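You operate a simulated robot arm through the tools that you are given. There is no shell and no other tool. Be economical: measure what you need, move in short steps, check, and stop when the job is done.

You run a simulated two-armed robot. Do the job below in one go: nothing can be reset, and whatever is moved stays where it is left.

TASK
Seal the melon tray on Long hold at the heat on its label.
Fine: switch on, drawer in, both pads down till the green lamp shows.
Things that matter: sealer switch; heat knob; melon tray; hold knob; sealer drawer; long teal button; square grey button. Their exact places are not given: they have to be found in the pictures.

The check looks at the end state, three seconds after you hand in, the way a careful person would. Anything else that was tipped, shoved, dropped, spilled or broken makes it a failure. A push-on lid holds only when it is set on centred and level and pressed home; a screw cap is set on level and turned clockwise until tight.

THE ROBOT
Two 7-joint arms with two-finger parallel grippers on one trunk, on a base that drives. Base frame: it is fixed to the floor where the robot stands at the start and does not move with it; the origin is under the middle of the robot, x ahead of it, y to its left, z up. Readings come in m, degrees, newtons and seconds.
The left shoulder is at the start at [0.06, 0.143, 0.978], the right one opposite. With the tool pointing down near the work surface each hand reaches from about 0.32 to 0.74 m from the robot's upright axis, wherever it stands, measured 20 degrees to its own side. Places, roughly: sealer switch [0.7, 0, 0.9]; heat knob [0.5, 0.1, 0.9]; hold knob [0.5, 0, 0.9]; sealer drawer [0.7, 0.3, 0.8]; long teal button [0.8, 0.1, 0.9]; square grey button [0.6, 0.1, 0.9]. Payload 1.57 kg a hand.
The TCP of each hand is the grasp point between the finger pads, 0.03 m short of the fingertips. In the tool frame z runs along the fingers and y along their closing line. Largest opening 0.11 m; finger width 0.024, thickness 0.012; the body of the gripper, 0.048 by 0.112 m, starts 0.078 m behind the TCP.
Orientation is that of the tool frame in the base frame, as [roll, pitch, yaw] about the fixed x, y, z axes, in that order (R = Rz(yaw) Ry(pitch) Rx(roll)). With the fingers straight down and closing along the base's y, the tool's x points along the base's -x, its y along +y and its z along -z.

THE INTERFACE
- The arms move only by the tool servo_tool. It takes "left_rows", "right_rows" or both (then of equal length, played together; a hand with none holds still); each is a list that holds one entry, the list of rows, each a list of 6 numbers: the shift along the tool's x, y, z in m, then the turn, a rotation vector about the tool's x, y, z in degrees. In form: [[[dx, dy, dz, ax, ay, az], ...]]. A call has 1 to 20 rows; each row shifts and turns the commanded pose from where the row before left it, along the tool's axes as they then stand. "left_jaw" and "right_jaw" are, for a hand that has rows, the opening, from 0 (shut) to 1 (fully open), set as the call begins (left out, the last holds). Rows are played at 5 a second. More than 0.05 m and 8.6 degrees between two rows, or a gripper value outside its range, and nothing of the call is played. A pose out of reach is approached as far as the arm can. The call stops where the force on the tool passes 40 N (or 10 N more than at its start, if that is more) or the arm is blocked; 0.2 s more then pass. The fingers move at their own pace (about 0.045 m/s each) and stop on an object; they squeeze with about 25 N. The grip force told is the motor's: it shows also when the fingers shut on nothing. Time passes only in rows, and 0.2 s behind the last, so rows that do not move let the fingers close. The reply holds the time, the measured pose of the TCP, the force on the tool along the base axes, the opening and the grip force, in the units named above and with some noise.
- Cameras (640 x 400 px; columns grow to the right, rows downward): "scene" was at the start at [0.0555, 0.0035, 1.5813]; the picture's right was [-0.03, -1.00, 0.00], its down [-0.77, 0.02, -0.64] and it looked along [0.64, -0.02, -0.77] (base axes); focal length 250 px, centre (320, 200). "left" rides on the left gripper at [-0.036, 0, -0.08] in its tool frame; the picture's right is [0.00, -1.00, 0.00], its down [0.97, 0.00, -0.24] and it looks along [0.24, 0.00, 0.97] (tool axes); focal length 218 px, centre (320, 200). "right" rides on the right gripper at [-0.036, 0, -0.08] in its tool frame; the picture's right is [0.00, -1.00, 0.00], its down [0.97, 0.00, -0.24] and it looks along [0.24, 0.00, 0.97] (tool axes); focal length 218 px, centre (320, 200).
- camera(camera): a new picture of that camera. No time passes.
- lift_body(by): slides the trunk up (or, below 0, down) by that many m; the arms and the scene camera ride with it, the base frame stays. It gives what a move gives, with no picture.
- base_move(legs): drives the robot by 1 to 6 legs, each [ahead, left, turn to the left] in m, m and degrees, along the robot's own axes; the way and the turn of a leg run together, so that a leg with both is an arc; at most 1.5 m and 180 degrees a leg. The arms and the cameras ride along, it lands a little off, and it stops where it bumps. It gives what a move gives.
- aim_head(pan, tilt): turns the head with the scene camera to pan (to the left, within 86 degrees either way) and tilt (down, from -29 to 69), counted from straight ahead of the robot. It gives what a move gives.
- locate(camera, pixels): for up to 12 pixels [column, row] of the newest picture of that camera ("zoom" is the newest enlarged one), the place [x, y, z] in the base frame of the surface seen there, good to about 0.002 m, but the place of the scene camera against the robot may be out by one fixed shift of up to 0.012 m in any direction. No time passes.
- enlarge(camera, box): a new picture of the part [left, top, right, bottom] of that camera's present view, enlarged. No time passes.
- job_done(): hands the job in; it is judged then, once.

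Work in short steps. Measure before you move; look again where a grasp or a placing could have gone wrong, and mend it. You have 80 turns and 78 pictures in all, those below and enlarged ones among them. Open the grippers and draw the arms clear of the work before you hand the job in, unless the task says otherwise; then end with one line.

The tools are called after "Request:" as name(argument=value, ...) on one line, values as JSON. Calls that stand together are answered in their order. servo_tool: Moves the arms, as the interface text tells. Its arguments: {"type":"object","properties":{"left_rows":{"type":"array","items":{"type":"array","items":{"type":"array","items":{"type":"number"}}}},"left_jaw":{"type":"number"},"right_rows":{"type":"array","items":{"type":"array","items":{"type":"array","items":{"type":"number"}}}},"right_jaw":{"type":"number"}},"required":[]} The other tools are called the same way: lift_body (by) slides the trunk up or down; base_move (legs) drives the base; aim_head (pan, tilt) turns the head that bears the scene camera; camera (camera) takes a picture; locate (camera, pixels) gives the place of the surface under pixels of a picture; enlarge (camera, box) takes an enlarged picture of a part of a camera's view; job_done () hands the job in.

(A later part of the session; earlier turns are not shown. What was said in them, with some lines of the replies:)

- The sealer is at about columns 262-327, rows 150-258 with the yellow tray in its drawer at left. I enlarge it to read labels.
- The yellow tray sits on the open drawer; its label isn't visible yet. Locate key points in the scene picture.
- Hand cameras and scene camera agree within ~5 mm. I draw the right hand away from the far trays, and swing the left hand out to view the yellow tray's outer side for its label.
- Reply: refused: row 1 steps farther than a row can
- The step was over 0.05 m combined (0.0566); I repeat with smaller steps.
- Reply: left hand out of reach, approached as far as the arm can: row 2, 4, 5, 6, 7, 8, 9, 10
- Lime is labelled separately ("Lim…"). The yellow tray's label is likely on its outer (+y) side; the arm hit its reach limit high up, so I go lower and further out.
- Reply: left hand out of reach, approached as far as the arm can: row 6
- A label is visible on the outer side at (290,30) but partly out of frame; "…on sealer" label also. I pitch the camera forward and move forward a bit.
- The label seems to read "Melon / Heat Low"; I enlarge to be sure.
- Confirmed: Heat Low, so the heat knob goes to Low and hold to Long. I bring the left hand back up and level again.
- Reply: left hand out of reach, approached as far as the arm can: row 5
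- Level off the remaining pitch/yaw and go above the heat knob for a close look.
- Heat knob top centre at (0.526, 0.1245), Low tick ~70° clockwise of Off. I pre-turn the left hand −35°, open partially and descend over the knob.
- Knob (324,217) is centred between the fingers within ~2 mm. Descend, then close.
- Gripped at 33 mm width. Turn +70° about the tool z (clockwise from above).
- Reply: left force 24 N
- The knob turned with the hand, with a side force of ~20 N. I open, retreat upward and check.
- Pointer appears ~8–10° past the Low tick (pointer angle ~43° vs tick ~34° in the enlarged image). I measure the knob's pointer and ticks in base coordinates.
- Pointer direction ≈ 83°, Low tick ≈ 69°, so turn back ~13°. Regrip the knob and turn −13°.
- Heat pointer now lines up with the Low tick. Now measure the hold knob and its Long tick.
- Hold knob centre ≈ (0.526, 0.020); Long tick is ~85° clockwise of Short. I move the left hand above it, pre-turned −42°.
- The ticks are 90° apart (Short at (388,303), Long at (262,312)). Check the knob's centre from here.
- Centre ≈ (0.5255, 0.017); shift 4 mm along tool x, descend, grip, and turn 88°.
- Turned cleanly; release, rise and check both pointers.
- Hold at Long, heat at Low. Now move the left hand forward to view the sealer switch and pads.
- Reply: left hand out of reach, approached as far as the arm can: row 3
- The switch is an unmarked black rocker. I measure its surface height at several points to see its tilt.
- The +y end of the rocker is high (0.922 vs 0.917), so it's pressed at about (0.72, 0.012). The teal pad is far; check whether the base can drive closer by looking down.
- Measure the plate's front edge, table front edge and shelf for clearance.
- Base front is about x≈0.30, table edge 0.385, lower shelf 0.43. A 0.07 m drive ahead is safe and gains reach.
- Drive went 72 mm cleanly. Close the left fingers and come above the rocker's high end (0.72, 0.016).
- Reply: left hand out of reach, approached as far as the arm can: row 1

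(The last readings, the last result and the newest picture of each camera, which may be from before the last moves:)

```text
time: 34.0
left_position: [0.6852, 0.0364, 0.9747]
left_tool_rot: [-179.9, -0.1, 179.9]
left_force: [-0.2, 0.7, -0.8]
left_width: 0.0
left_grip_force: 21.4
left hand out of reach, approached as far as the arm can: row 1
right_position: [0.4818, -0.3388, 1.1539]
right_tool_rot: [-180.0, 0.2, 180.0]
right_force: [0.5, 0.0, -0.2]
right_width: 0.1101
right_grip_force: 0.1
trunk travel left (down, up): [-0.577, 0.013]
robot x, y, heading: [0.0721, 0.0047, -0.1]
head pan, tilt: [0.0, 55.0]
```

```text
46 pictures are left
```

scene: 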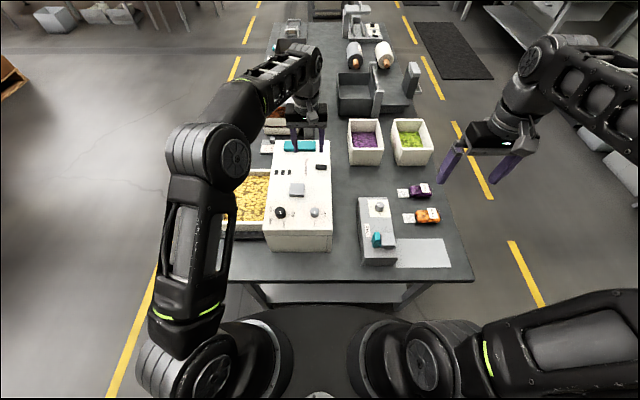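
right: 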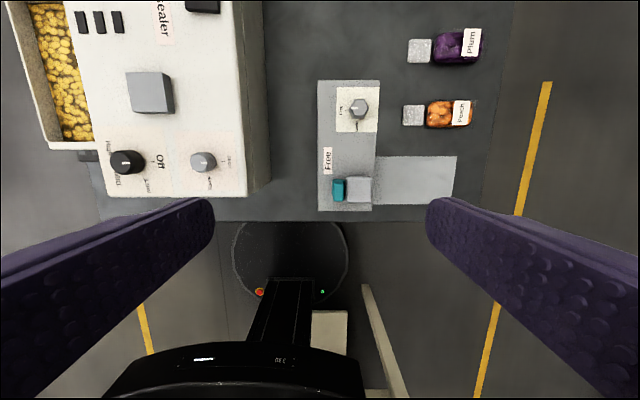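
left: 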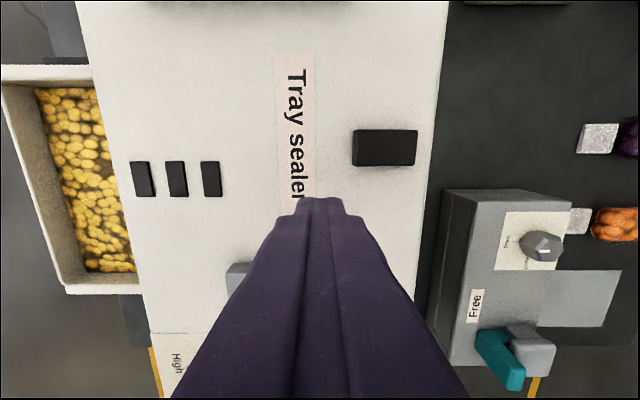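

The out-of-reach row was dropped; from this lower height, shift over the rocker now.

Request:
servo_tool(left_rows=[[[-0.017, -0.01, 0, 0, 0, 0], [-0.017, -0.01, 0, 0, 0, 0], [0, 0, 0, 0, 0, 0]]])

Request:
camera(camera="left")

```text
time: 34.8
left_position: [0.7178, 0.0166, 0.9742]
left_tool_rot: [-179.8, -0.1, 179.9]
left_force: [0.0, -0.3, -0.7]
left_width: 0.0
left_grip_force: 21.0
right_position: [0.4812, -0.3383, 1.1554]
right_tool_rot: [-179.9, 0.1, 179.9]
right_force: [-0.1, 1.2, -0.2]
right_width: 0.1098
right_grip_force: 0.1
trunk travel left (down, up): [-0.577, 0.013]
robot x, y, heading: [0.0682, 0.002, 0.2]
head pan, tilt: [0.0, 55.0]
```

```text
45 pictures are left
```

left: 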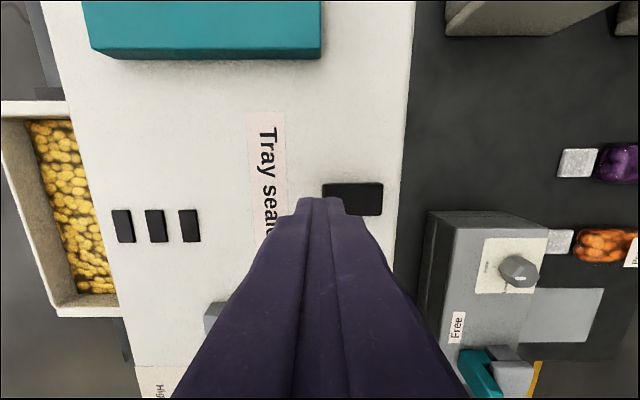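

Finger is at the rocker's left edge (322); shift 8 mm to −y, then descend gently.

Request:
servo_tool(left_rows=[[[-0.003, -0.008, 0, 0, 0, 0], [0, 0, 0.01, 0, 0, 0], [0, 0, 0.007, 0, 0, 0], [0, 0, 0.003, 0, 0, 0], [0, 0, 0.003, 0, 0, 0], [0, 0, 0.003, 0, 0, 0], [0, 0, 0.002, 0, 0, 0], [0, 0, 0, 0, 0, 0]]])

Request:
camera(camera="left")

```text
time: 36.6
left_position: [0.7216, 0.0098, 0.9496]
left_tool_rot: [-179.8, 0.3, 179.8]
left_force: [1.6, 5.5, 19.1]
left_width: 0.0
left_grip_force: 21.3
right_position: [0.481, -0.3376, 1.1552]
right_tool_rot: [-180.0, 0.2, -179.9]
right_force: [-0.6, 0.2, 0.5]
right_width: 0.1101
right_grip_force: 0.1
trunk travel left (down, up): [-0.577, 0.013]
robot x, y, heading: [0.0712, -0.0005, 0.3]
head pan, tilt: [0.0, 55.0]
```

```text
44 pictures are left
```

left: 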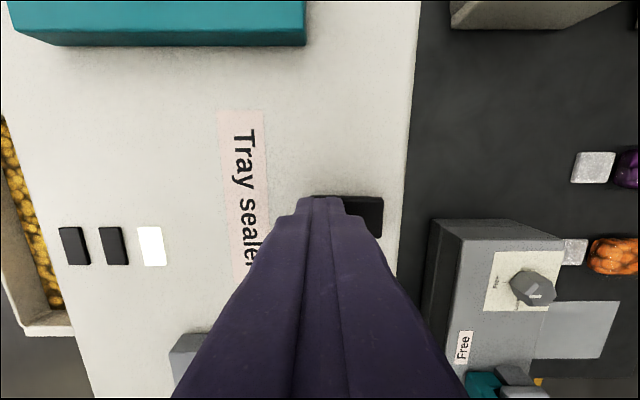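

The first lamp is lit: power is on. Retreat up/back and swing the left hand out to view the drawer handle.

Request:
servo_tool(left_rows=[[[0, 0, -0.03, 0, 0, 0], [0.02, 0.02, -0.03, 0, 0, 0], [0.03, 0.035, 0, 0, 0, 0], [0.01, 0.045, 0, 0, 0, 0], [0, 0.048, 0, 0, 0, 0], [0, 0.048, 0, 0, 0, 0], [0, 0.048, 0, 0, 0, 0], [0, 0.048, 0, 0, 0, 0], [0, 0.048, 0, 0, 0, 0], [0, 0.048, 0, 0, 0, 0], [0, 0, 0, 0, 0, 0]]])

Request:
camera(camera="left")

Request:
enlarge(camera="scene", box=[210, 130, 370, 260])

```text
time: 39.0
left_position: [0.6622, 0.3957, 1.0063]
left_tool_rot: [-179.9, -0.1, 179.9]
left_force: [-0.4, -0.9, -1.1]
left_width: 0.0001
left_grip_force: 21.5
right_position: [0.4802, -0.339, 1.1557]
right_tool_rot: [-180.0, 0.1, -180.0]
right_force: [0.0, -0.5, -0.8]
right_width: 0.11
right_grip_force: 0.0
trunk travel left (down, up): [-0.577, 0.013]
robot x, y, heading: [0.0682, -0.0031, -0.2]
head pan, tilt: [0.0, 55.0]
```

```text
43 pictures are left
```

left: 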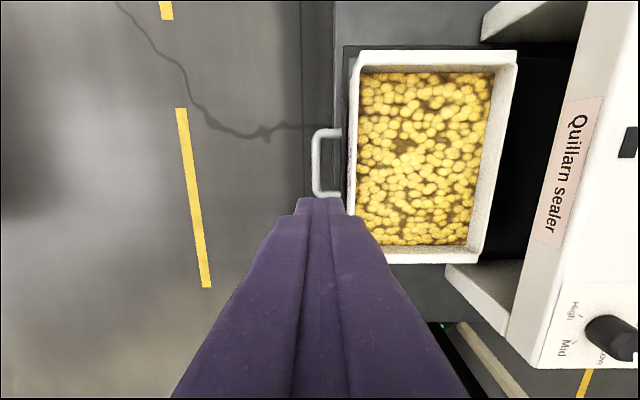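

```text
3.08 times, centred on (290, 195) of scene
```

zoom: 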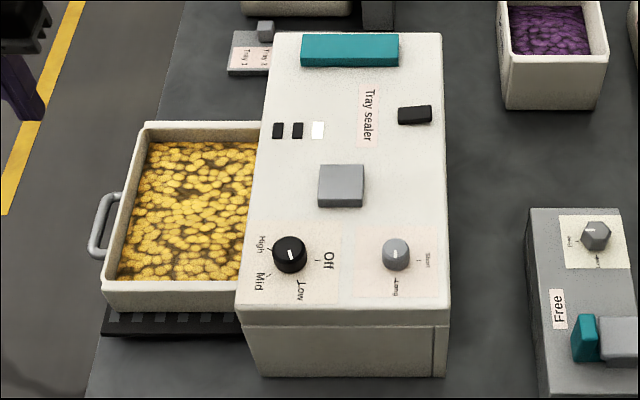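

Handle visible at columns 313-345, rows 128-197. Measure it and the tray.

Request:
locate(camera="left", pixels=[[316, 150], [316, 163], [316, 180], [330, 131], [330, 193], [342, 163], [350, 163], [354, 60], [470, 262], [515, 55], [448, 270], [490, 30]])

```text
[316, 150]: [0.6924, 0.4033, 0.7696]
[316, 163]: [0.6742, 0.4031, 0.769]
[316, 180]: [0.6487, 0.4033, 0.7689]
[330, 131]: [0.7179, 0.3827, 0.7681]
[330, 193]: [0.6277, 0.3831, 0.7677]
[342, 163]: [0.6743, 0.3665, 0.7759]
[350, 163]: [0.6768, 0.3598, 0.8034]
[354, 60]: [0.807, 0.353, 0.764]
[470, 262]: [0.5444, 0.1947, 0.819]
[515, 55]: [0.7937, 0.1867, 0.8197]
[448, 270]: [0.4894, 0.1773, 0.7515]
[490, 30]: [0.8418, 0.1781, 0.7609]
```

Check the table top height and edge near the handle's path.

Request:
locate(camera="left", pixels=[[338, 40], [380, 25], [310, 60], [325, 60], [420, 300], [325, 163], [333, 163], [345, 100], [348, 120], [348, 200], [305, 60]])

Request:
enlarge(camera="left", box=[290, 110, 390, 210])

```text
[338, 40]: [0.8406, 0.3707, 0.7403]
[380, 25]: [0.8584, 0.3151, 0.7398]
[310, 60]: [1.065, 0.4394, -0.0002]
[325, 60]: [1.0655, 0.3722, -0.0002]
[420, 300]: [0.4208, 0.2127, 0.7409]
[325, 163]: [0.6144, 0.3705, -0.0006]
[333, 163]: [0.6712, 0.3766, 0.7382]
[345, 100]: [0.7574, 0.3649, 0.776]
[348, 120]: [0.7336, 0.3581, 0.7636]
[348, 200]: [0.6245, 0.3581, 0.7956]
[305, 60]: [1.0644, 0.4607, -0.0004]
```

```text
4.00 times, centred on (340, 160) of left
```

zoom: 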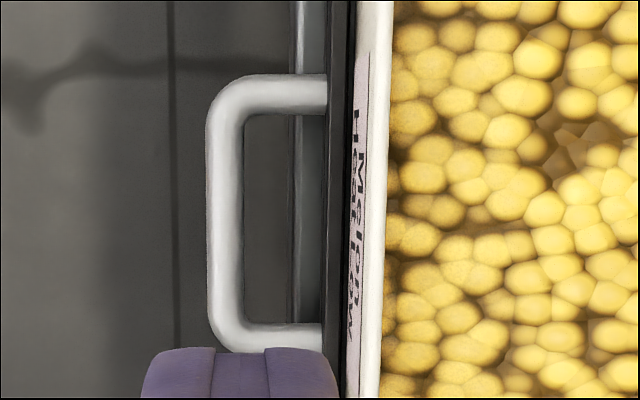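

Table top is 0.740 here, handle bar z≈0.764, outer y≈0.409, centre x≈0.672. I turn the hand 90° (narrow side toward the sealer), move outboard of the handle and descend partly.

Request:
servo_tool(left_rows=[[[-0.005, 0.03, 0.03, 0, 0, 0], [-0.005, 0.025, 0.03, 0, 0, 0], [0, 0, 0.03, 0, 0, -8], [0, 0, 0, 0, 0, -8], [0, 0, 0, 0, 0, -8], [0, 0, 0, 0, 0, -8], [0, 0, 0, 0, 0, -8], [0, 0, 0, 0, 0, -8], [0, 0, 0, 0, 0, -8], [0, 0, 0, 0, 0, -8], [0, 0, 0, 0, 0, -8], [0, 0, 0, 0, 0, -8], [0, 0, 0, 0, 0, -5], [0, 0, 0, 0, 0, -5], [0, 0, 0, 0, 0, 0]]])

Request:
camera(camera="left")

```text
time: 42.2
left_position: [0.6711, 0.4526, 0.915]
left_tool_rot: [180.0, -0.1, -90.0]
left_force: [0.0, 0.7, 1.2]
left_width: 0.0002
left_grip_force: 21.4
right_position: [0.4812, -0.3396, 1.155]
right_tool_rot: [-179.9, 0.1, 180.0]
right_force: [0.0, 0.7, 0.1]
right_width: 0.1099
right_grip_force: 0.0
trunk travel left (down, up): [-0.577, 0.013]
robot x, y, heading: [0.0707, -0.0005, 0.2]
head pan, tilt: [0.0, 55.0]
```

```text
40 pictures are left
```

left: 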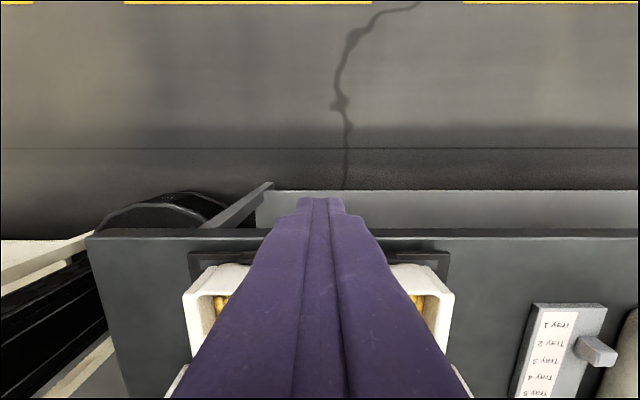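

Aligned in x. Descend to z≈0.787 outboard of the handle, then approach to contact.

Request:
servo_tool(left_rows=[[[0, 0, 0.04, 0, 0, 0], [0, 0, 0.04, 0, 0, 0], [0, 0, 0.04, 0, 0, 0], [0, 0, 0.008, 0, 0, 0], [0.01, 0, 0, 0, 0, 0], [0.01, 0, 0, 0, 0, 0], [0.01, 0, 0, 0, 0, 0], [0.01, 0, 0, 0, 0, 0], [0, 0, 0, 0, 0, 0]]])

Request:
enlarge(camera="scene", box=[200, 130, 360, 250])

```text
time: 44.2
left_position: [0.6719, 0.4118, 0.7875]
left_tool_rot: [179.9, -0.1, -90.2]
left_force: [0.6, -0.4, -0.2]
left_width: 0.0
left_grip_force: 21.2
right_position: [0.4816, -0.3384, 1.1542]
right_tool_rot: [179.9, 0.2, 180.0]
right_force: [1.1, 0.0, 0.3]
right_width: 0.1101
right_grip_force: 0.1
trunk travel left (down, up): [-0.577, 0.013]
robot x, y, heading: [0.0719, -0.0008, -0.1]
head pan, tilt: [0.0, 55.0]
```

```text
3.33 times, centred on (280, 190) of scene
```

zoom: 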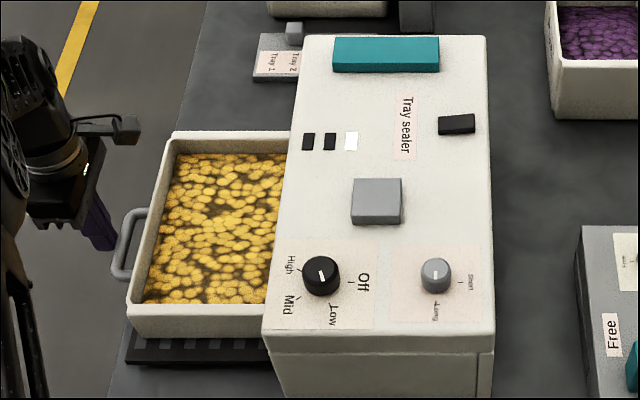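

No contact force yet; continue pushing in −y and watch.

Request:
servo_tool(left_rows=[[[0.01, 0, 0, 0, 0, 0], [0.01, 0, 0, 0, 0, 0], [0.01, 0, 0, 0, 0, 0], [0.01, 0, 0, 0, 0, 0], [0, 0, 0, 0, 0, 0]]])

Request:
enlarge(camera="scene", box=[200, 130, 360, 250])

```text
time: 45.4
left_position: [0.6717, 0.3723, 0.7871]
left_tool_rot: [179.9, -0.1, -90.0]
left_force: [0.2, 0.4, -0.4]
left_width: 0.0
left_grip_force: 21.0
right_position: [0.4818, -0.3391, 1.1551]
right_tool_rot: [180.0, 0.1, 180.0]
right_force: [0.7, -0.9, -0.2]
right_width: 0.11
right_grip_force: 0.1
trunk travel left (down, up): [-0.577, 0.013]
robot x, y, heading: [0.0707, 0.0011, -0.0]
head pan, tilt: [0.0, 55.0]
```

```text
3.33 times, centred on (280, 190) of scene
```

zoom: 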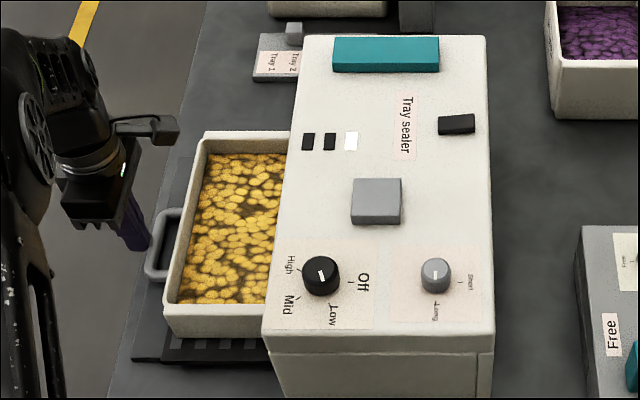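

The drawer slides in smoothly (handle and tray moved ~40 mm). Continue.

Request:
servo_tool(left_rows=[[[0.01, 0, 0, 0, 0, 0], [0.01, 0, 0, 0, 0, 0], [0.01, 0, 0, 0, 0, 0], [0.01, 0, 0, 0, 0, 0], [0.01, 0, 0, 0, 0, 0], [0.01, 0, 0, 0, 0, 0], [0.01, 0, 0, 0, 0, 0], [0.01, 0, 0, 0, 0, 0], [0.01, 0, 0, 0, 0, 0], [0.01, 0, 0, 0, 0, 0], [0.01, 0, 0, 0, 0, 0], [0, 0, 0, 0, 0, 0]]])

Request:
enlarge(camera="scene", box=[200, 130, 360, 250])

Request:
camera(camera="left")

```text
time: 48.0
left_position: [0.6719, 0.2633, 0.7863]
left_tool_rot: [180.0, 0.0, -90.0]
left_force: [-0.3, 0.2, 0.2]
left_width: 0.0004
left_grip_force: 21.4
right_position: [0.4822, -0.3387, 1.1547]
right_tool_rot: [179.9, 0.0, 180.0]
right_force: [0.2, -0.4, -1.0]
right_width: 0.1098
right_grip_force: 0.1
trunk travel left (down, up): [-0.577, 0.013]
robot x, y, heading: [0.0732, -0.0001, -0.2]
head pan, tilt: [0.0, 55.0]
```

```text
3.33 times, centred on (280, 190) of scene
```

zoom: 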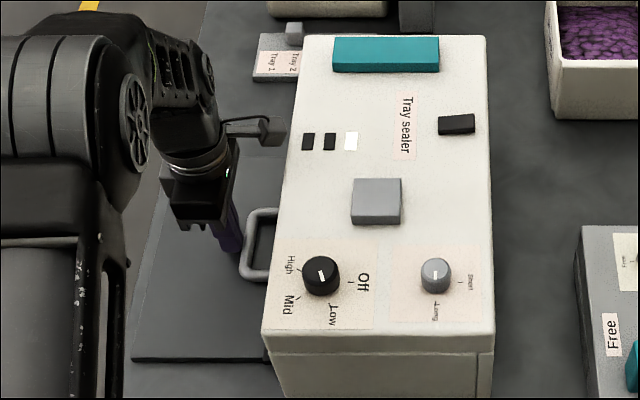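

```text
36 pictures are left
```

left: 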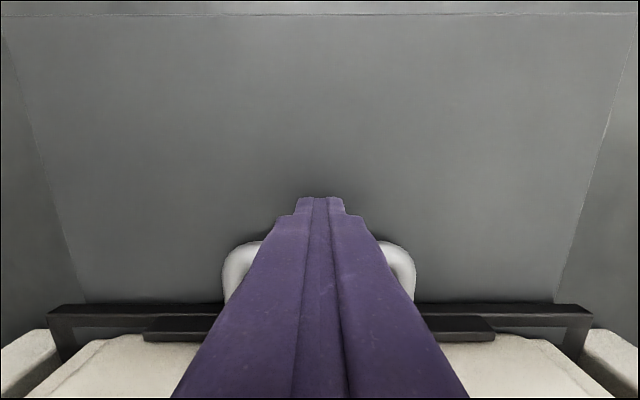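

Nearly in; continue in small steps until a stop is felt.

Request:
servo_tool(left_rows=[[[0.006, 0, 0, 0, 0, 0], [0.006, 0, 0, 0, 0, 0], [0.006, 0, 0, 0, 0, 0], [0.004, 0, 0, 0, 0, 0], [0.004, 0, 0, 0, 0, 0], [0.003, 0, 0, 0, 0, 0], [0.003, 0, 0, 0, 0, 0], [0, 0, 0, 0, 0, 0]]])

Request:
camera(camera="left")

```text
time: 49.8
left_position: [0.6715, 0.232, 0.7887]
left_tool_rot: [-179.9, -0.1, -90.0]
left_force: [1.0, 5.0, 2.0]
left_width: 0.0
left_grip_force: 21.3
right_position: [0.4797, -0.3396, 1.1554]
right_tool_rot: [179.9, 0.1, 179.9]
right_force: [0.7, 0.8, 0.2]
right_width: 0.1099
right_grip_force: 0.1
trunk travel left (down, up): [-0.577, 0.013]
robot x, y, heading: [0.0721, 0.0006, -0.0]
head pan, tilt: [0.0, 55.0]
```

```text
35 pictures are left
```

left: 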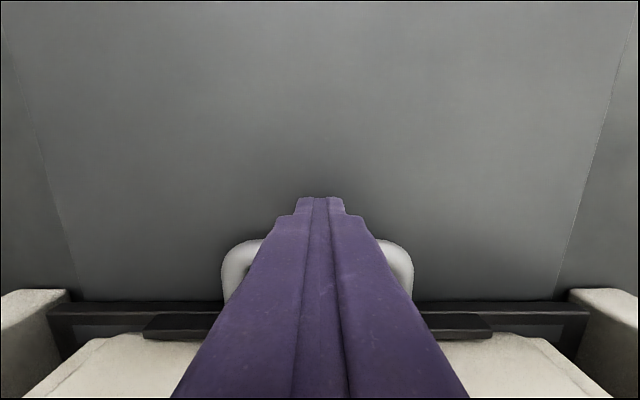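

5 N stop force and the drawer front is flush with the body walls. Push a little more to confirm it's home.

Request:
servo_tool(left_rows=[[[0.003, 0, 0, 0, 0, 0], [0.003, 0, 0, 0, 0, 0], [0, 0, 0, 0, 0, 0]]])

```text
time: 50.6
left_position: [0.6718, 0.2308, 0.788]
left_tool_rot: [-180.0, 0.2, -89.9]
left_force: [2.9, 27.3, 3.3]
left_width: 0.0001
left_grip_force: 21.2
right_position: [0.482, -0.3363, 1.1566]
right_tool_rot: [-179.9, 0.2, 180.0]
right_force: [-0.2, 0.1, -0.2]
right_width: 0.1101
right_grip_force: 0.0
trunk travel left (down, up): [-0.577, 0.013]
robot x, y, heading: [0.0713, 0.0022, -0.1]
head pan, tilt: [0.0, 55.0]
```

Force rose to 27 N with no motion: drawer is home. Back the left hand off, up, and tilt it 32° forward for the teal pad; simultaneously nothing else.

Request:
servo_tool(left_rows=[[[-0.02, 0, 0, 0, 0, 0], [-0.02, 0, 0, 0, 0, 0], [0, 0, -0.045, 0, 0, 0], [0, 0, -0.045, 0, 0, 0], [0, 0, -0.045, 0, 0, 0], [0, 0, -0.045, 0, 0, 0], [0, 0, -0.03, 0, 0, 0], [0, 0, 0, 8, 0, 0], [0, 0, 0, 8, 0, 0], [0, 0, 0, 8, 0, 0], [0, 0, 0, 8, 0, 0], [0, 0, 0, 0, 0, 0]]])

Request:
camera(camera="scene")

Request:
camera(camera="left")

```text
time: 53.2
left_position: [0.6704, 0.2628, 0.9981]
left_tool_rot: [-148.0, 0.0, -90.2]
left_force: [0.3, -0.3, -0.1]
left_width: 0.0
left_grip_force: 21.2
right_position: [0.482, -0.3392, 1.1551]
right_tool_rot: [-179.9, 0.1, 180.0]
right_force: [-0.2, 0.3, 0.8]
right_width: 0.1101
right_grip_force: 0.0
trunk travel left (down, up): [-0.577, 0.013]
robot x, y, heading: [0.0694, 0.0045, -0.0]
head pan, tilt: [0.0, 55.0]
```

```text
34 pictures are left
```

scene: 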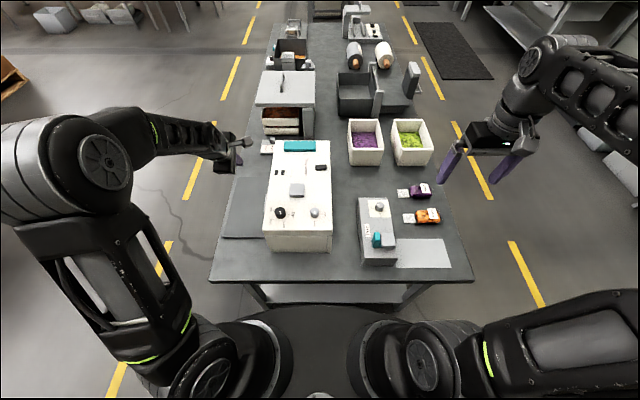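

```text
33 pictures are left
```

left: 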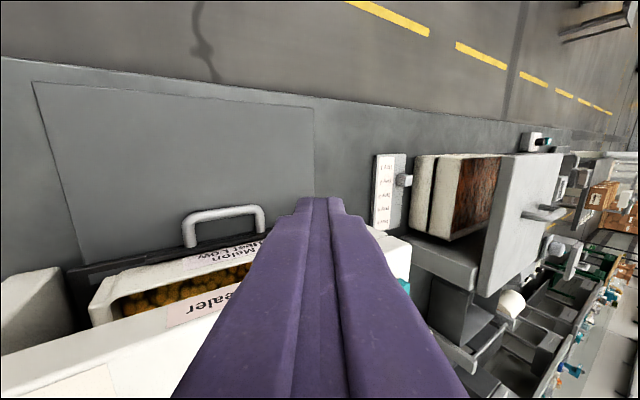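

Drawer is fully in, handle near the body. Move the left hand over the teal pad (tip target (0.825, 0.115), still ~5 cm above).

Request:
servo_tool(left_rows=[[[0.0296, -0.0237, 0.0148, 0, 0, 0], [0.0296, -0.0237, 0.0148, 0, 0, 0], [0.0296, -0.0237, 0.0148, 0, 0, 0], [0.0296, -0.0237, 0.0148, 0, 0, 0], [0.0296, -0.0237, 0.0148, 0, 0, 0], [0, 0, 0, 0, 0, 0]]])

Request:
camera(camera="scene")

Request:
camera(camera="left")

```text
time: 54.6
left_position: [0.8118, 0.1152, 0.9969]
left_tool_rot: [-148.1, -0.1, -90.1]
left_force: [0.0, 0.0, -0.4]
left_width: 0.0
left_grip_force: 21.4
right_position: [0.4802, -0.3385, 1.1553]
right_tool_rot: [-180.0, 0.2, 180.0]
right_force: [0.7, -0.1, -0.6]
right_width: 0.1099
right_grip_force: 0.0
trunk travel left (down, up): [-0.577, 0.013]
robot x, y, heading: [0.0712, 0.0009, -0.1]
head pan, tilt: [0.0, 55.0]
```

```text
32 pictures are left
```

scene: 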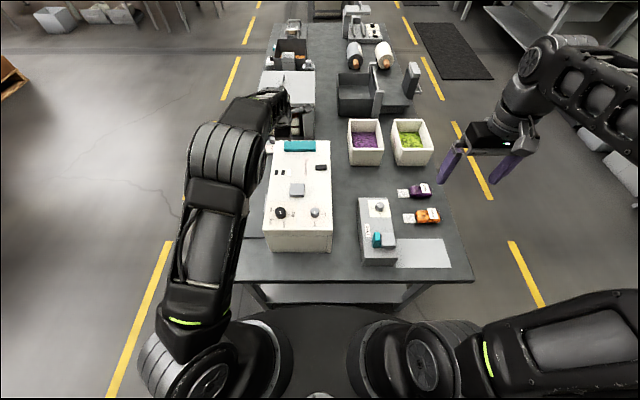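

```text
31 pictures are left
```

left: 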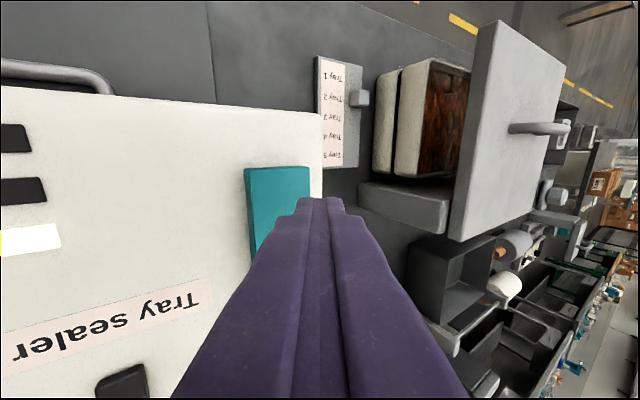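

Check the teal pad's exact extents from this hand camera.

Request:
locate(camera="left", pixels=[[255, 180], [275, 180], [300, 180], [250, 172], [306, 170], [265, 215], [278, 195], [30, 240], [20, 190], [130, 385], [480, 210], [490, 60]])

```text
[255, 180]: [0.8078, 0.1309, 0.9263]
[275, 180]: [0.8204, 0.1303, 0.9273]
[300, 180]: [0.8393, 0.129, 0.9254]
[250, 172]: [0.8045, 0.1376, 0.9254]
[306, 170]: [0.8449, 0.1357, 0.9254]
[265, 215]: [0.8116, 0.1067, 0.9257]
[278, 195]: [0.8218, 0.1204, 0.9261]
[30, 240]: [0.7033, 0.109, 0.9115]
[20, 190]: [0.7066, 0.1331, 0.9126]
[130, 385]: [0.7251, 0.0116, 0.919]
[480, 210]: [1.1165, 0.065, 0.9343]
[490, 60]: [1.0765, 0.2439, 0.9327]
```

Teal spans x 0.803–0.846, top 0.926 — the left tip is over it. Now tilt the right hand (fingers toward +y), close it, and bring it to hover over the grey pad (0.617, 0.077).

Request:
servo_tool(right_jaw=0.0, right_rows=[[[0, 0, 0, -7, 0, 0], [0, 0, 0, -7, 0, 0], [0, 0, 0, -7, 0, 0], [0, 0, 0, -7, 0, 0], [0, 0, 0, -7, 0, 0], [-0.0136, 0.0233, 0.0365, 0, 0, 0], [-0.0136, 0.0233, 0.0365, 0, 0, 0], [-0.0136, 0.0233, 0.0365, 0, 0, 0], [-0.0136, 0.0233, 0.0365, 0, 0, 0], [-0.0136, 0.0233, 0.0365, 0, 0, 0], [-0.0136, 0.0233, 0.0365, 0, 0, 0], [-0.0136, 0.0233, 0.0365, 0, 0, 0], [0, 0, 0, 0, 0, 0]]])

Request:
camera(camera="scene")

```text
time: 57.4
left_position: [0.8109, 0.1147, 0.9972]
left_tool_rot: [-148.0, -0.2, -90.1]
left_force: [-0.2, 0.5, 0.1]
left_width: 0.0
left_grip_force: 20.9
right_position: [0.5755, -0.0731, 0.9632]
right_tool_rot: [155.8, 0.6, 179.7]
right_force: [-0.7, -0.7, -0.8]
right_width: 0.0
right_grip_force: 21.6
right hand out of reach, approached as far as the arm can: row 2, 3, 4, 5
trunk travel left (down, up): [-0.577, 0.013]
robot x, y, heading: [0.0731, -0.0013, 0.0]
head pan, tilt: [0.0, 55.0]
```

```text
30 pictures are left
```

scene: 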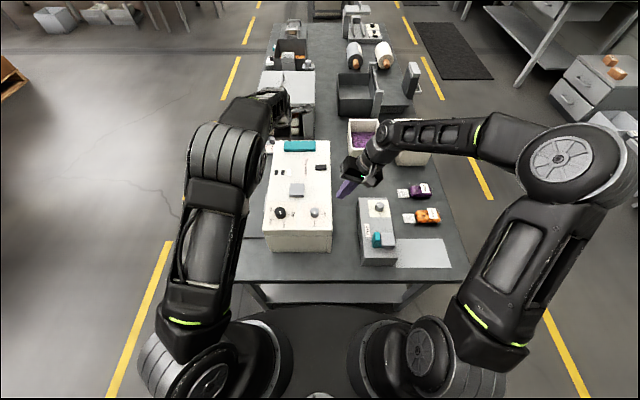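

Tilt reached only 24° and the hand is low (0.963) beside the sealer. Raise 5 cm, finish the tilt, then look.

Request:
servo_tool(right_rows=[[[0, 0.0102, -0.0228, 0, 0, 0], [0, 0.0102, -0.0228, 0, 0, 0], [0, 0, 0, -5.5, 0, 0], [0, 0, 0, -5.5, 0, 0], [0, 0, 0, 0, 0, 0]]])

```text
time: 58.6
left_position: [0.8102, 0.1161, 0.9979]
left_tool_rot: [-148.1, -0.1, -90.0]
left_force: [0.6, 0.8, 0.0]
left_width: 0.0
left_grip_force: 21.1
right_position: [0.5767, -0.0736, 1.013]
right_tool_rot: [144.6, 0.6, 179.6]
right_force: [0.1, -0.3, 0.3]
right_width: 0.0
right_grip_force: 21.0
trunk travel left (down, up): [-0.577, 0.013]
robot x, y, heading: [0.0723, 0.0033, -0.1]
head pan, tilt: [0.0, 55.0]
```

Tilt is 35°. Move over the grey pad at hover height (TCP target (0.617, 0.060, 0.985)).

Request:
servo_tool(right_rows=[[[-0.01, 0.0233, 0.0248, 0, 0, 0], [-0.01, 0.0233, 0.0248, 0, 0, 0], [-0.01, 0.0233, 0.0248, 0, 0, 0], [-0.01, 0.0233, 0.0248, 0, 0, 0], [0, 0, 0, 0, 0, 0]]])

Request:
camera(camera="scene")

Request:
camera(camera="right")

```text
time: 59.8
left_position: [0.8102, 0.1143, 0.9972]
left_tool_rot: [-148.0, -0.1, -90.0]
left_force: [-0.5, 0.4, 0.8]
left_width: 0.0001
left_grip_force: 20.8
right_position: [0.6161, 0.0577, 0.9847]
right_tool_rot: [144.7, 0.7, 179.7]
right_force: [0.6, -0.3, -0.7]
right_width: 0.0001
right_grip_force: 20.8
trunk travel left (down, up): [-0.577, 0.013]
robot x, y, heading: [0.0713, 0.0012, 0.1]
head pan, tilt: [0.0, 55.0]
```

```text
29 pictures are left
```

scene: 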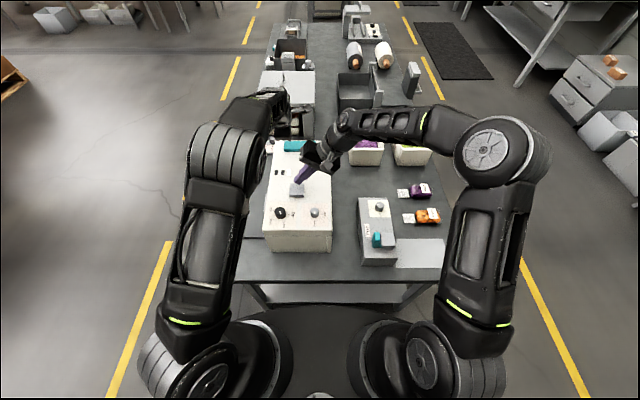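

```text
28 pictures are left
```

right: 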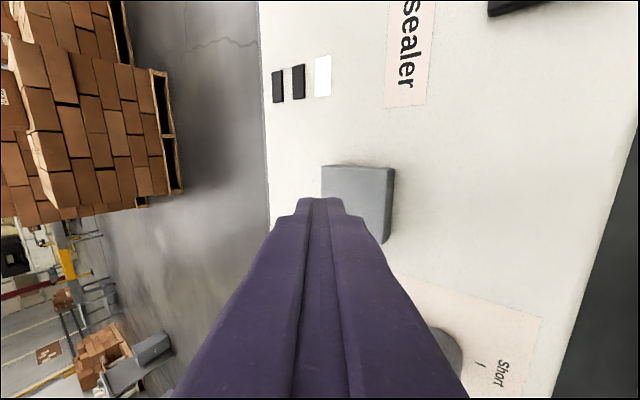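

Both tips are over their pads; the right camera also sees the lamps. Lower both to just above contact.

Request:
servo_tool(left_rows=[[[0, 0.00424, 0.00678, 0, 0, 0], [0, 0.00424, 0.00678, 0, 0, 0], [0, 0.00424, 0.00678, 0, 0, 0], [0, 0.00424, 0.00678, 0, 0, 0], [0, 0, 0, 0, 0, 0]]], right_rows=[[[0, -0.00287, 0.0041, 0, 0, 0], [0, -0.00287, 0.0041, 0, 0, 0], [0, -0.00287, 0.0041, 0, 0, 0], [0, -0.00287, 0.0041, 0, 0, 0], [0, 0, 0, 0, 0, 0]]])

Request:
camera(camera="right")

Request:
camera(camera="left")

```text
time: 61.0
left_position: [0.8112, 0.1139, 0.9653]
left_tool_rot: [-148.1, -0.1, -90.0]
left_force: [-0.1, 1.0, -0.1]
left_width: 0.0
left_grip_force: 21.3
right_position: [0.6162, 0.0597, 0.9649]
right_tool_rot: [144.8, 0.6, 179.8]
right_force: [-0.2, -0.2, 0.6]
right_width: 0.0
right_grip_force: 21.3
trunk travel left (down, up): [-0.577, 0.013]
robot x, y, heading: [0.0707, 0.0007, -0.1]
head pan, tilt: [0.0, 55.0]
```

```text
27 pictures are left
```

right: 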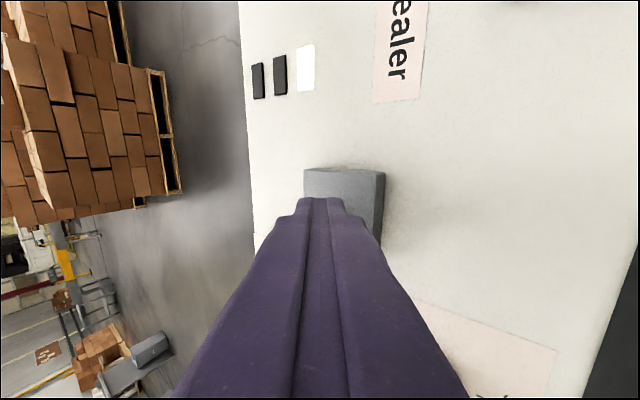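

```text
26 pictures are left
```

left: 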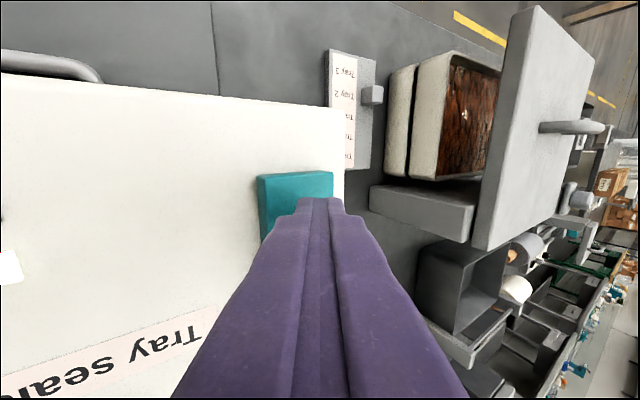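

Both tips ~7 mm above the pads. Press both together in 3 mm steps.

Request:
servo_tool(left_rows=[[[0, 0.00159, 0.00254, 0, 0, 0], [0, 0.00159, 0.00254, 0, 0, 0], [0, 0.00159, 0.00254, 0, 0, 0], [0, 0.00159, 0.00254, 0, 0, 0], [0, 0, 0, 0, 0, 0]]], right_rows=[[[0, -0.00172, 0.00246, 0, 0, 0], [0, -0.00172, 0.00246, 0, 0, 0], [0, -0.00172, 0.00246, 0, 0, 0], [0, -0.00172, 0.00246, 0, 0, 0], [0, 0, 0, 0, 0, 0]]])

Request:
camera(camera="right")

```text
time: 62.2
left_position: [0.8105, 0.1163, 0.9538]
left_tool_rot: [-148.1, -0.1, -90.0]
left_force: [0.0, -0.4, 1.3]
left_width: 0.0
left_grip_force: 20.8
right_position: [0.6159, 0.0601, 0.9527]
right_tool_rot: [144.6, 0.6, 179.6]
right_force: [0.8, 0.5, 2.1]
right_width: 0.0
right_grip_force: 21.2
trunk travel left (down, up): [-0.577, 0.013]
robot x, y, heading: [0.0668, -0.0004, -0.2]
head pan, tilt: [0.0, 55.0]
```

```text
25 pictures are left
```

right: 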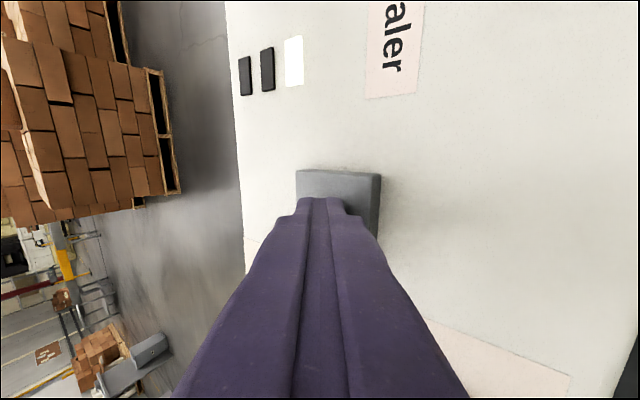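

Light contact on both (1–2 N). Press further together, with a short hold.

Request:
servo_tool(left_rows=[[[0, 0.00159, 0.00254, 0, 0, 0], [0, 0.00159, 0.00254, 0, 0, 0], [0, 0, 0, 0, 0, 0]]], right_rows=[[[0, -0.00172, 0.00246, 0, 0, 0], [0, -0.00172, 0.00246, 0, 0, 0], [0, 0, 0, 0, 0, 0]]])

Request:
camera(camera="right")

```text
time: 63.0
left_position: [0.8104, 0.1172, 0.9489]
left_tool_rot: [-148.0, -0.1, -90.1]
left_force: [2.4, -0.1, 3.9]
left_width: 0.0002
left_grip_force: 20.9
right_position: [0.6157, 0.06, 0.9472]
right_tool_rot: [144.7, 0.6, 179.7]
right_force: [-0.4, 1.2, 7.3]
right_width: 0.0002
right_grip_force: 21.6
trunk travel left (down, up): [-0.577, 0.013]
robot x, y, heading: [0.0713, 0.001, -0.1]
head pan, tilt: [0.0, 55.0]
```

```text
24 pictures are left
```

right: 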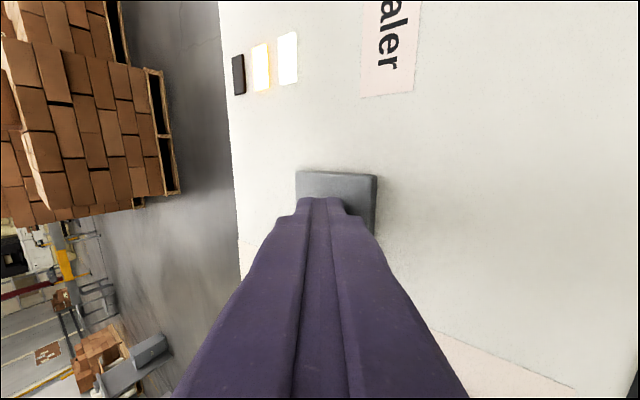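

The amber lamp lit: cycle running. Press slightly further for margin and hold.

Request:
servo_tool(left_rows=[[[0, 0.00106, 0.0017, 0, 0, 0], [0, 0, 0, 0, 0, 0], [0, 0, 0, 0, 0, 0], [0, 0, 0, 0, 0, 0], [0, 0, 0, 0, 0, 0], [0, 0, 0, 0, 0, 0], [0, 0, 0, 0, 0, 0], [0, 0, 0, 0, 0, 0], [0, 0, 0, 0, 0, 0], [0, 0, 0, 0, 0, 0]]], right_rows=[[[0, -0.00057, 0.0008, 0, 0, 0], [0, 0, 0, 0, 0, 0], [0, 0, 0, 0, 0, 0], [0, 0, 0, 0, 0, 0], [0, 0, 0, 0, 0, 0], [0, 0, 0, 0, 0, 0], [0, 0, 0, 0, 0, 0], [0, 0, 0, 0, 0, 0], [0, 0, 0, 0, 0, 0], [0, 0, 0, 0, 0, 0]]])

Request:
camera(camera="right")

```text
time: 65.2
left_position: [0.8078, 0.1165, 0.9471]
left_tool_rot: [-148.0, -0.1, -90.0]
left_force: [0.6, -0.1, 8.8]
left_width: 0.0
left_grip_force: 21.5
right_position: [0.6152, 0.06, 0.946]
right_tool_rot: [144.6, 0.6, 179.7]
right_force: [0.2, -1.0, 10.4]
right_width: 0.0
right_grip_force: 21.2
trunk travel left (down, up): [-0.577, 0.013]
robot x, y, heading: [0.068, -0.0034, 0.1]
head pan, tilt: [0.0, 55.0]
```

```text
23 pictures are left
```

right: 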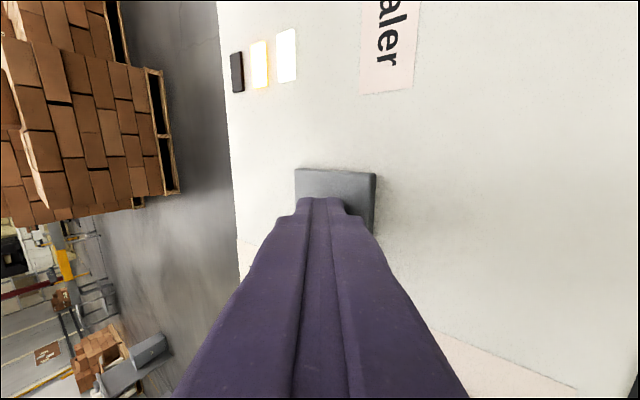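

Still amber; keep holding in short intervals.

Request:
servo_tool(left_rows=[[[0, 0, 0, 0, 0, 0], [0, 0, 0, 0, 0, 0], [0, 0, 0, 0, 0, 0], [0, 0, 0, 0, 0, 0], [0, 0, 0, 0, 0, 0], [0, 0, 0, 0, 0, 0]]], right_rows=[[[0, 0, 0, 0, 0, 0], [0, 0, 0, 0, 0, 0], [0, 0, 0, 0, 0, 0], [0, 0, 0, 0, 0, 0], [0, 0, 0, 0, 0, 0], [0, 0, 0, 0, 0, 0]]])

Request:
camera(camera="right")

```text
time: 66.6
left_position: [0.8087, 0.116, 0.9471]
left_tool_rot: [-148.0, -0.1, -90.1]
left_force: [0.2, 0.4, 8.0]
left_width: 0.0
left_grip_force: 21.5
right_position: [0.6146, 0.06, 0.9472]
right_tool_rot: [144.6, 0.6, 179.7]
right_force: [-0.6, -0.9, 11.3]
right_width: 0.0002
right_grip_force: 21.6
trunk travel left (down, up): [-0.577, 0.013]
robot x, y, heading: [0.0724, 0.003, -0.1]
head pan, tilt: [0.0, 55.0]
```

```text
22 pictures are left
```

right: 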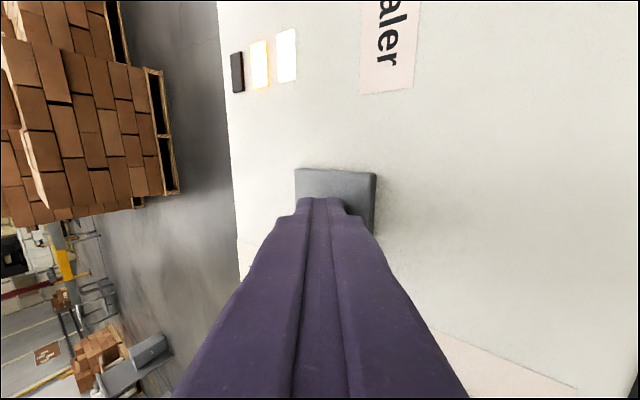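

Still amber at 66.6 s; hold on.

Request:
servo_tool(left_rows=[[[0, 0, 0, 0, 0, 0], [0, 0, 0, 0, 0, 0], [0, 0, 0, 0, 0, 0], [0, 0, 0, 0, 0, 0], [0, 0, 0, 0, 0, 0], [0, 0, 0, 0, 0, 0]]], right_rows=[[[0, 0, 0, 0, 0, 0], [0, 0, 0, 0, 0, 0], [0, 0, 0, 0, 0, 0], [0, 0, 0, 0, 0, 0], [0, 0, 0, 0, 0, 0], [0, 0, 0, 0, 0, 0]]])

Request:
camera(camera="right")

```text
time: 68.0
left_position: [0.8082, 0.1161, 0.9474]
left_tool_rot: [-147.9, -0.1, -90.1]
left_force: [-0.2, -0.1, 8.6]
left_width: 0.0
left_grip_force: 20.6
right_position: [0.615, 0.0603, 0.9464]
right_tool_rot: [144.5, 0.6, 179.7]
right_force: [-0.5, 0.8, 11.3]
right_width: 0.0
right_grip_force: 21.1
trunk travel left (down, up): [-0.577, 0.013]
robot x, y, heading: [0.0708, 0.0005, 0.0]
head pan, tilt: [0.0, 55.0]
```

```text
21 pictures are left
```

right: 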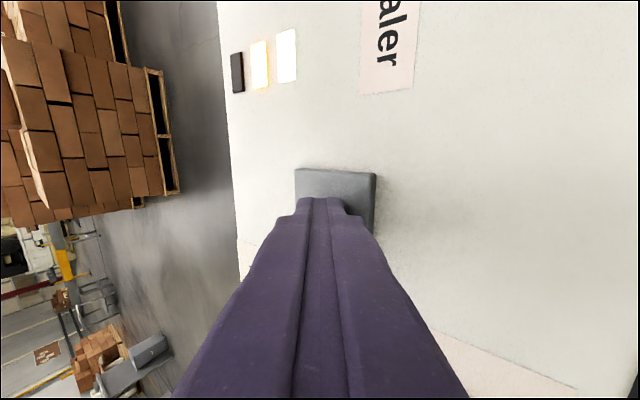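

Still amber after 5 s; keep holding.

Request:
servo_tool(left_rows=[[[0, 0, 0, 0, 0, 0], [0, 0, 0, 0, 0, 0], [0, 0, 0, 0, 0, 0], [0, 0, 0, 0, 0, 0], [0, 0, 0, 0, 0, 0], [0, 0, 0, 0, 0, 0]]], right_rows=[[[0, 0, 0, 0, 0, 0], [0, 0, 0, 0, 0, 0], [0, 0, 0, 0, 0, 0], [0, 0, 0, 0, 0, 0], [0, 0, 0, 0, 0, 0], [0, 0, 0, 0, 0, 0]]])

Request:
camera(camera="right")

```text
time: 69.4
left_position: [0.8091, 0.116, 0.9468]
left_tool_rot: [-148.0, -0.2, -90.0]
left_force: [-0.2, -0.2, 8.5]
left_width: 0.0
left_grip_force: 21.0
right_position: [0.6161, 0.0587, 0.9453]
right_tool_rot: [144.6, 0.6, 179.7]
right_force: [-0.5, 0.3, 12.4]
right_width: 0.0001
right_grip_force: 21.7
trunk travel left (down, up): [-0.577, 0.013]
robot x, y, heading: [0.0722, 0.0023, -0.1]
head pan, tilt: [0.0, 55.0]
```

```text
20 pictures are left
```

right: 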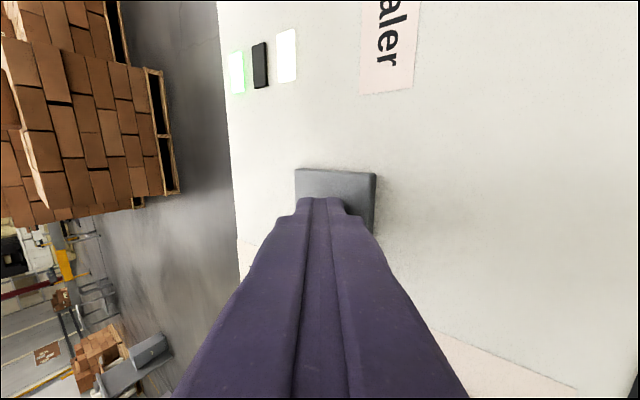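

Green lamp is on. Lift both hands straight up.

Request:
servo_tool(left_rows=[[[0, -0.0106, -0.017, 0, 0, 0], [0, -0.0106, -0.017, 0, 0, 0], [0, -0.0106, -0.017, 0, 0, 0], [0, 0, 0, 0, 0, 0]]], right_rows=[[[0, 0.0115, -0.0164, 0, 0, 0], [0, 0.0115, -0.0164, 0, 0, 0], [0, 0.0115, -0.0164, 0, 0, 0], [0, 0, 0, 0, 0, 0]]])

Request:
camera(camera="right")

```text
time: 70.4
left_position: [0.809, 0.1165, 1.006]
left_tool_rot: [-148.1, -0.2, -90.2]
left_force: [0.0, -0.6, -0.1]
left_width: 0.0
left_grip_force: 21.3
right_position: [0.6159, 0.0593, 1.0056]
right_tool_rot: [144.7, 0.6, 179.7]
right_force: [-0.2, 0.2, -0.1]
right_width: 0.0
right_grip_force: 21.7
trunk travel left (down, up): [-0.577, 0.013]
robot x, y, heading: [0.0681, -0.0006, -0.0]
head pan, tilt: [0.0, 55.0]
```

```text
19 pictures are left
```

right: 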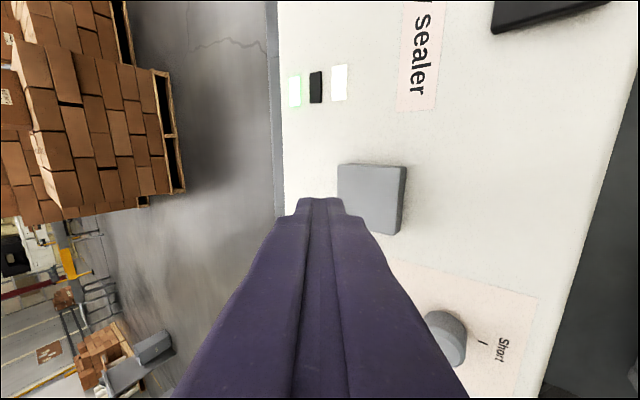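

Green stays on. Withdraw both hands along the approach paths.

Request:
servo_tool(left_rows=[[[0, 0, 0, 0, 0, 0], [0, 0, 0, 0, 0, 0], [-0.0296, 0.0237, -0.0148, 0, 0, 0], [-0.0296, 0.0237, -0.0148, 0, 0, 0], [-0.0296, 0.0237, -0.0148, 0, 0, 0], [-0.0296, 0.0237, -0.0148, 0, 0, 0], [-0.0296, 0.0237, -0.0148, 0, 0, 0], [-0.03, 0, 0, 0, 0, 0], [-0.03, 0, 0, 0, 0, 0]]], right_rows=[[[0.01, -0.0233, -0.0248, 0, 0, 0], [0.01, -0.0233, -0.0248, 0, 0, 0], [0.01, -0.0233, -0.0248, 0, 0, 0], [0.01, -0.0233, -0.0248, 0, 0, 0], [0.0136, -0.0233, -0.0365, 0, 0, 0], [0.0136, -0.0233, -0.0365, 0, 0, 0], [0.0136, -0.0233, -0.0365, 0, 0, 0], [0.0136, -0.0233, -0.0365, 0, 0, 0], [0.0136, -0.0233, -0.0365, 0, 0, 0]]])

Request:
servo_tool(left_jaw=0.8, right_jaw=0.8, left_rows=[[[0, 0, 0, 0, 0, 0], [0, 0, 0, 0, 0, 0], [0, 0, 0, 0, 0, 0], [0, 0, 0, 0, 0, 0], [0, 0, 0, 0, 0, 0]]], right_rows=[[[0, 0, 0, 0, 0, 0], [0, 0, 0, 0, 0, 0], [0, 0, 0, 0, 0, 0], [0, 0, 0, 0, 0, 0], [0, 0, 0, 0, 0, 0]]])

Request:
camera(camera="scene")

Request:
enlarge(camera="scene", box=[220, 130, 360, 260])

```text
time: 72.4
left_position: [0.6699, 0.3244, 1.0061]
left_tool_rot: [-148.0, -0.1, -90.1]
left_force: [-0.6, 0.5, 0.6]
left_width: 0.0001
left_grip_force: 21.2
right_position: [0.5038, -0.2761, 1.1135]
right_tool_rot: [144.8, 0.5, 179.7]
right_force: [0.1, 0.1, -0.1]
right_width: 0.0
right_grip_force: 21.7
trunk travel left (down, up): [-0.577, 0.013]
robot x, y, heading: [0.0701, -0.0014, -0.2]
head pan, tilt: [0.0, 55.0]
```

```text
time: 73.6
left_position: [0.6703, 0.3244, 1.0056]
left_tool_rot: [-148.1, -0.1, -90.1]
left_force: [-0.4, 0.5, -0.2]
left_width: 0.0879
left_grip_force: 0.1
right_position: [0.5055, -0.2746, 1.1146]
right_tool_rot: [144.7, 0.5, 179.7]
right_force: [-0.2, -1.1, 0.3]
right_width: 0.088
right_grip_force: 0.1
trunk travel left (down, up): [-0.577, 0.013]
robot x, y, heading: [0.0709, 0.0002, 0.0]
head pan, tilt: [0.0, 55.0]
```

```text
18 pictures are left
```

scene: 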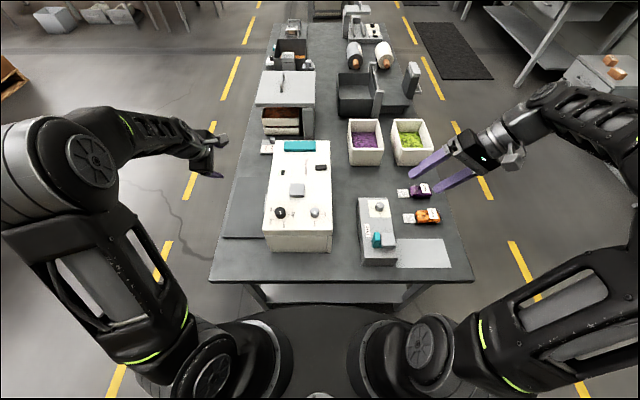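

```text
3.08 times, centred on (290, 195) of scene
```

zoom: 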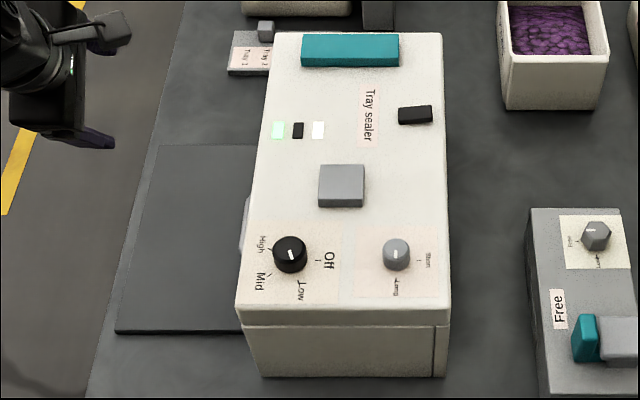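

The green lamp is lit, the drawer is in, the heat pointer is at Low and the hold pointer at Long. Nothing else moved, and both hands are open and clear, so I hand in.

Request:
job_done()

```text
The job is handed in.
```

The melon tray is sealed on Long hold at Low heat, as its label says; I held both pads down until the green lamp came on, and handed the job in.
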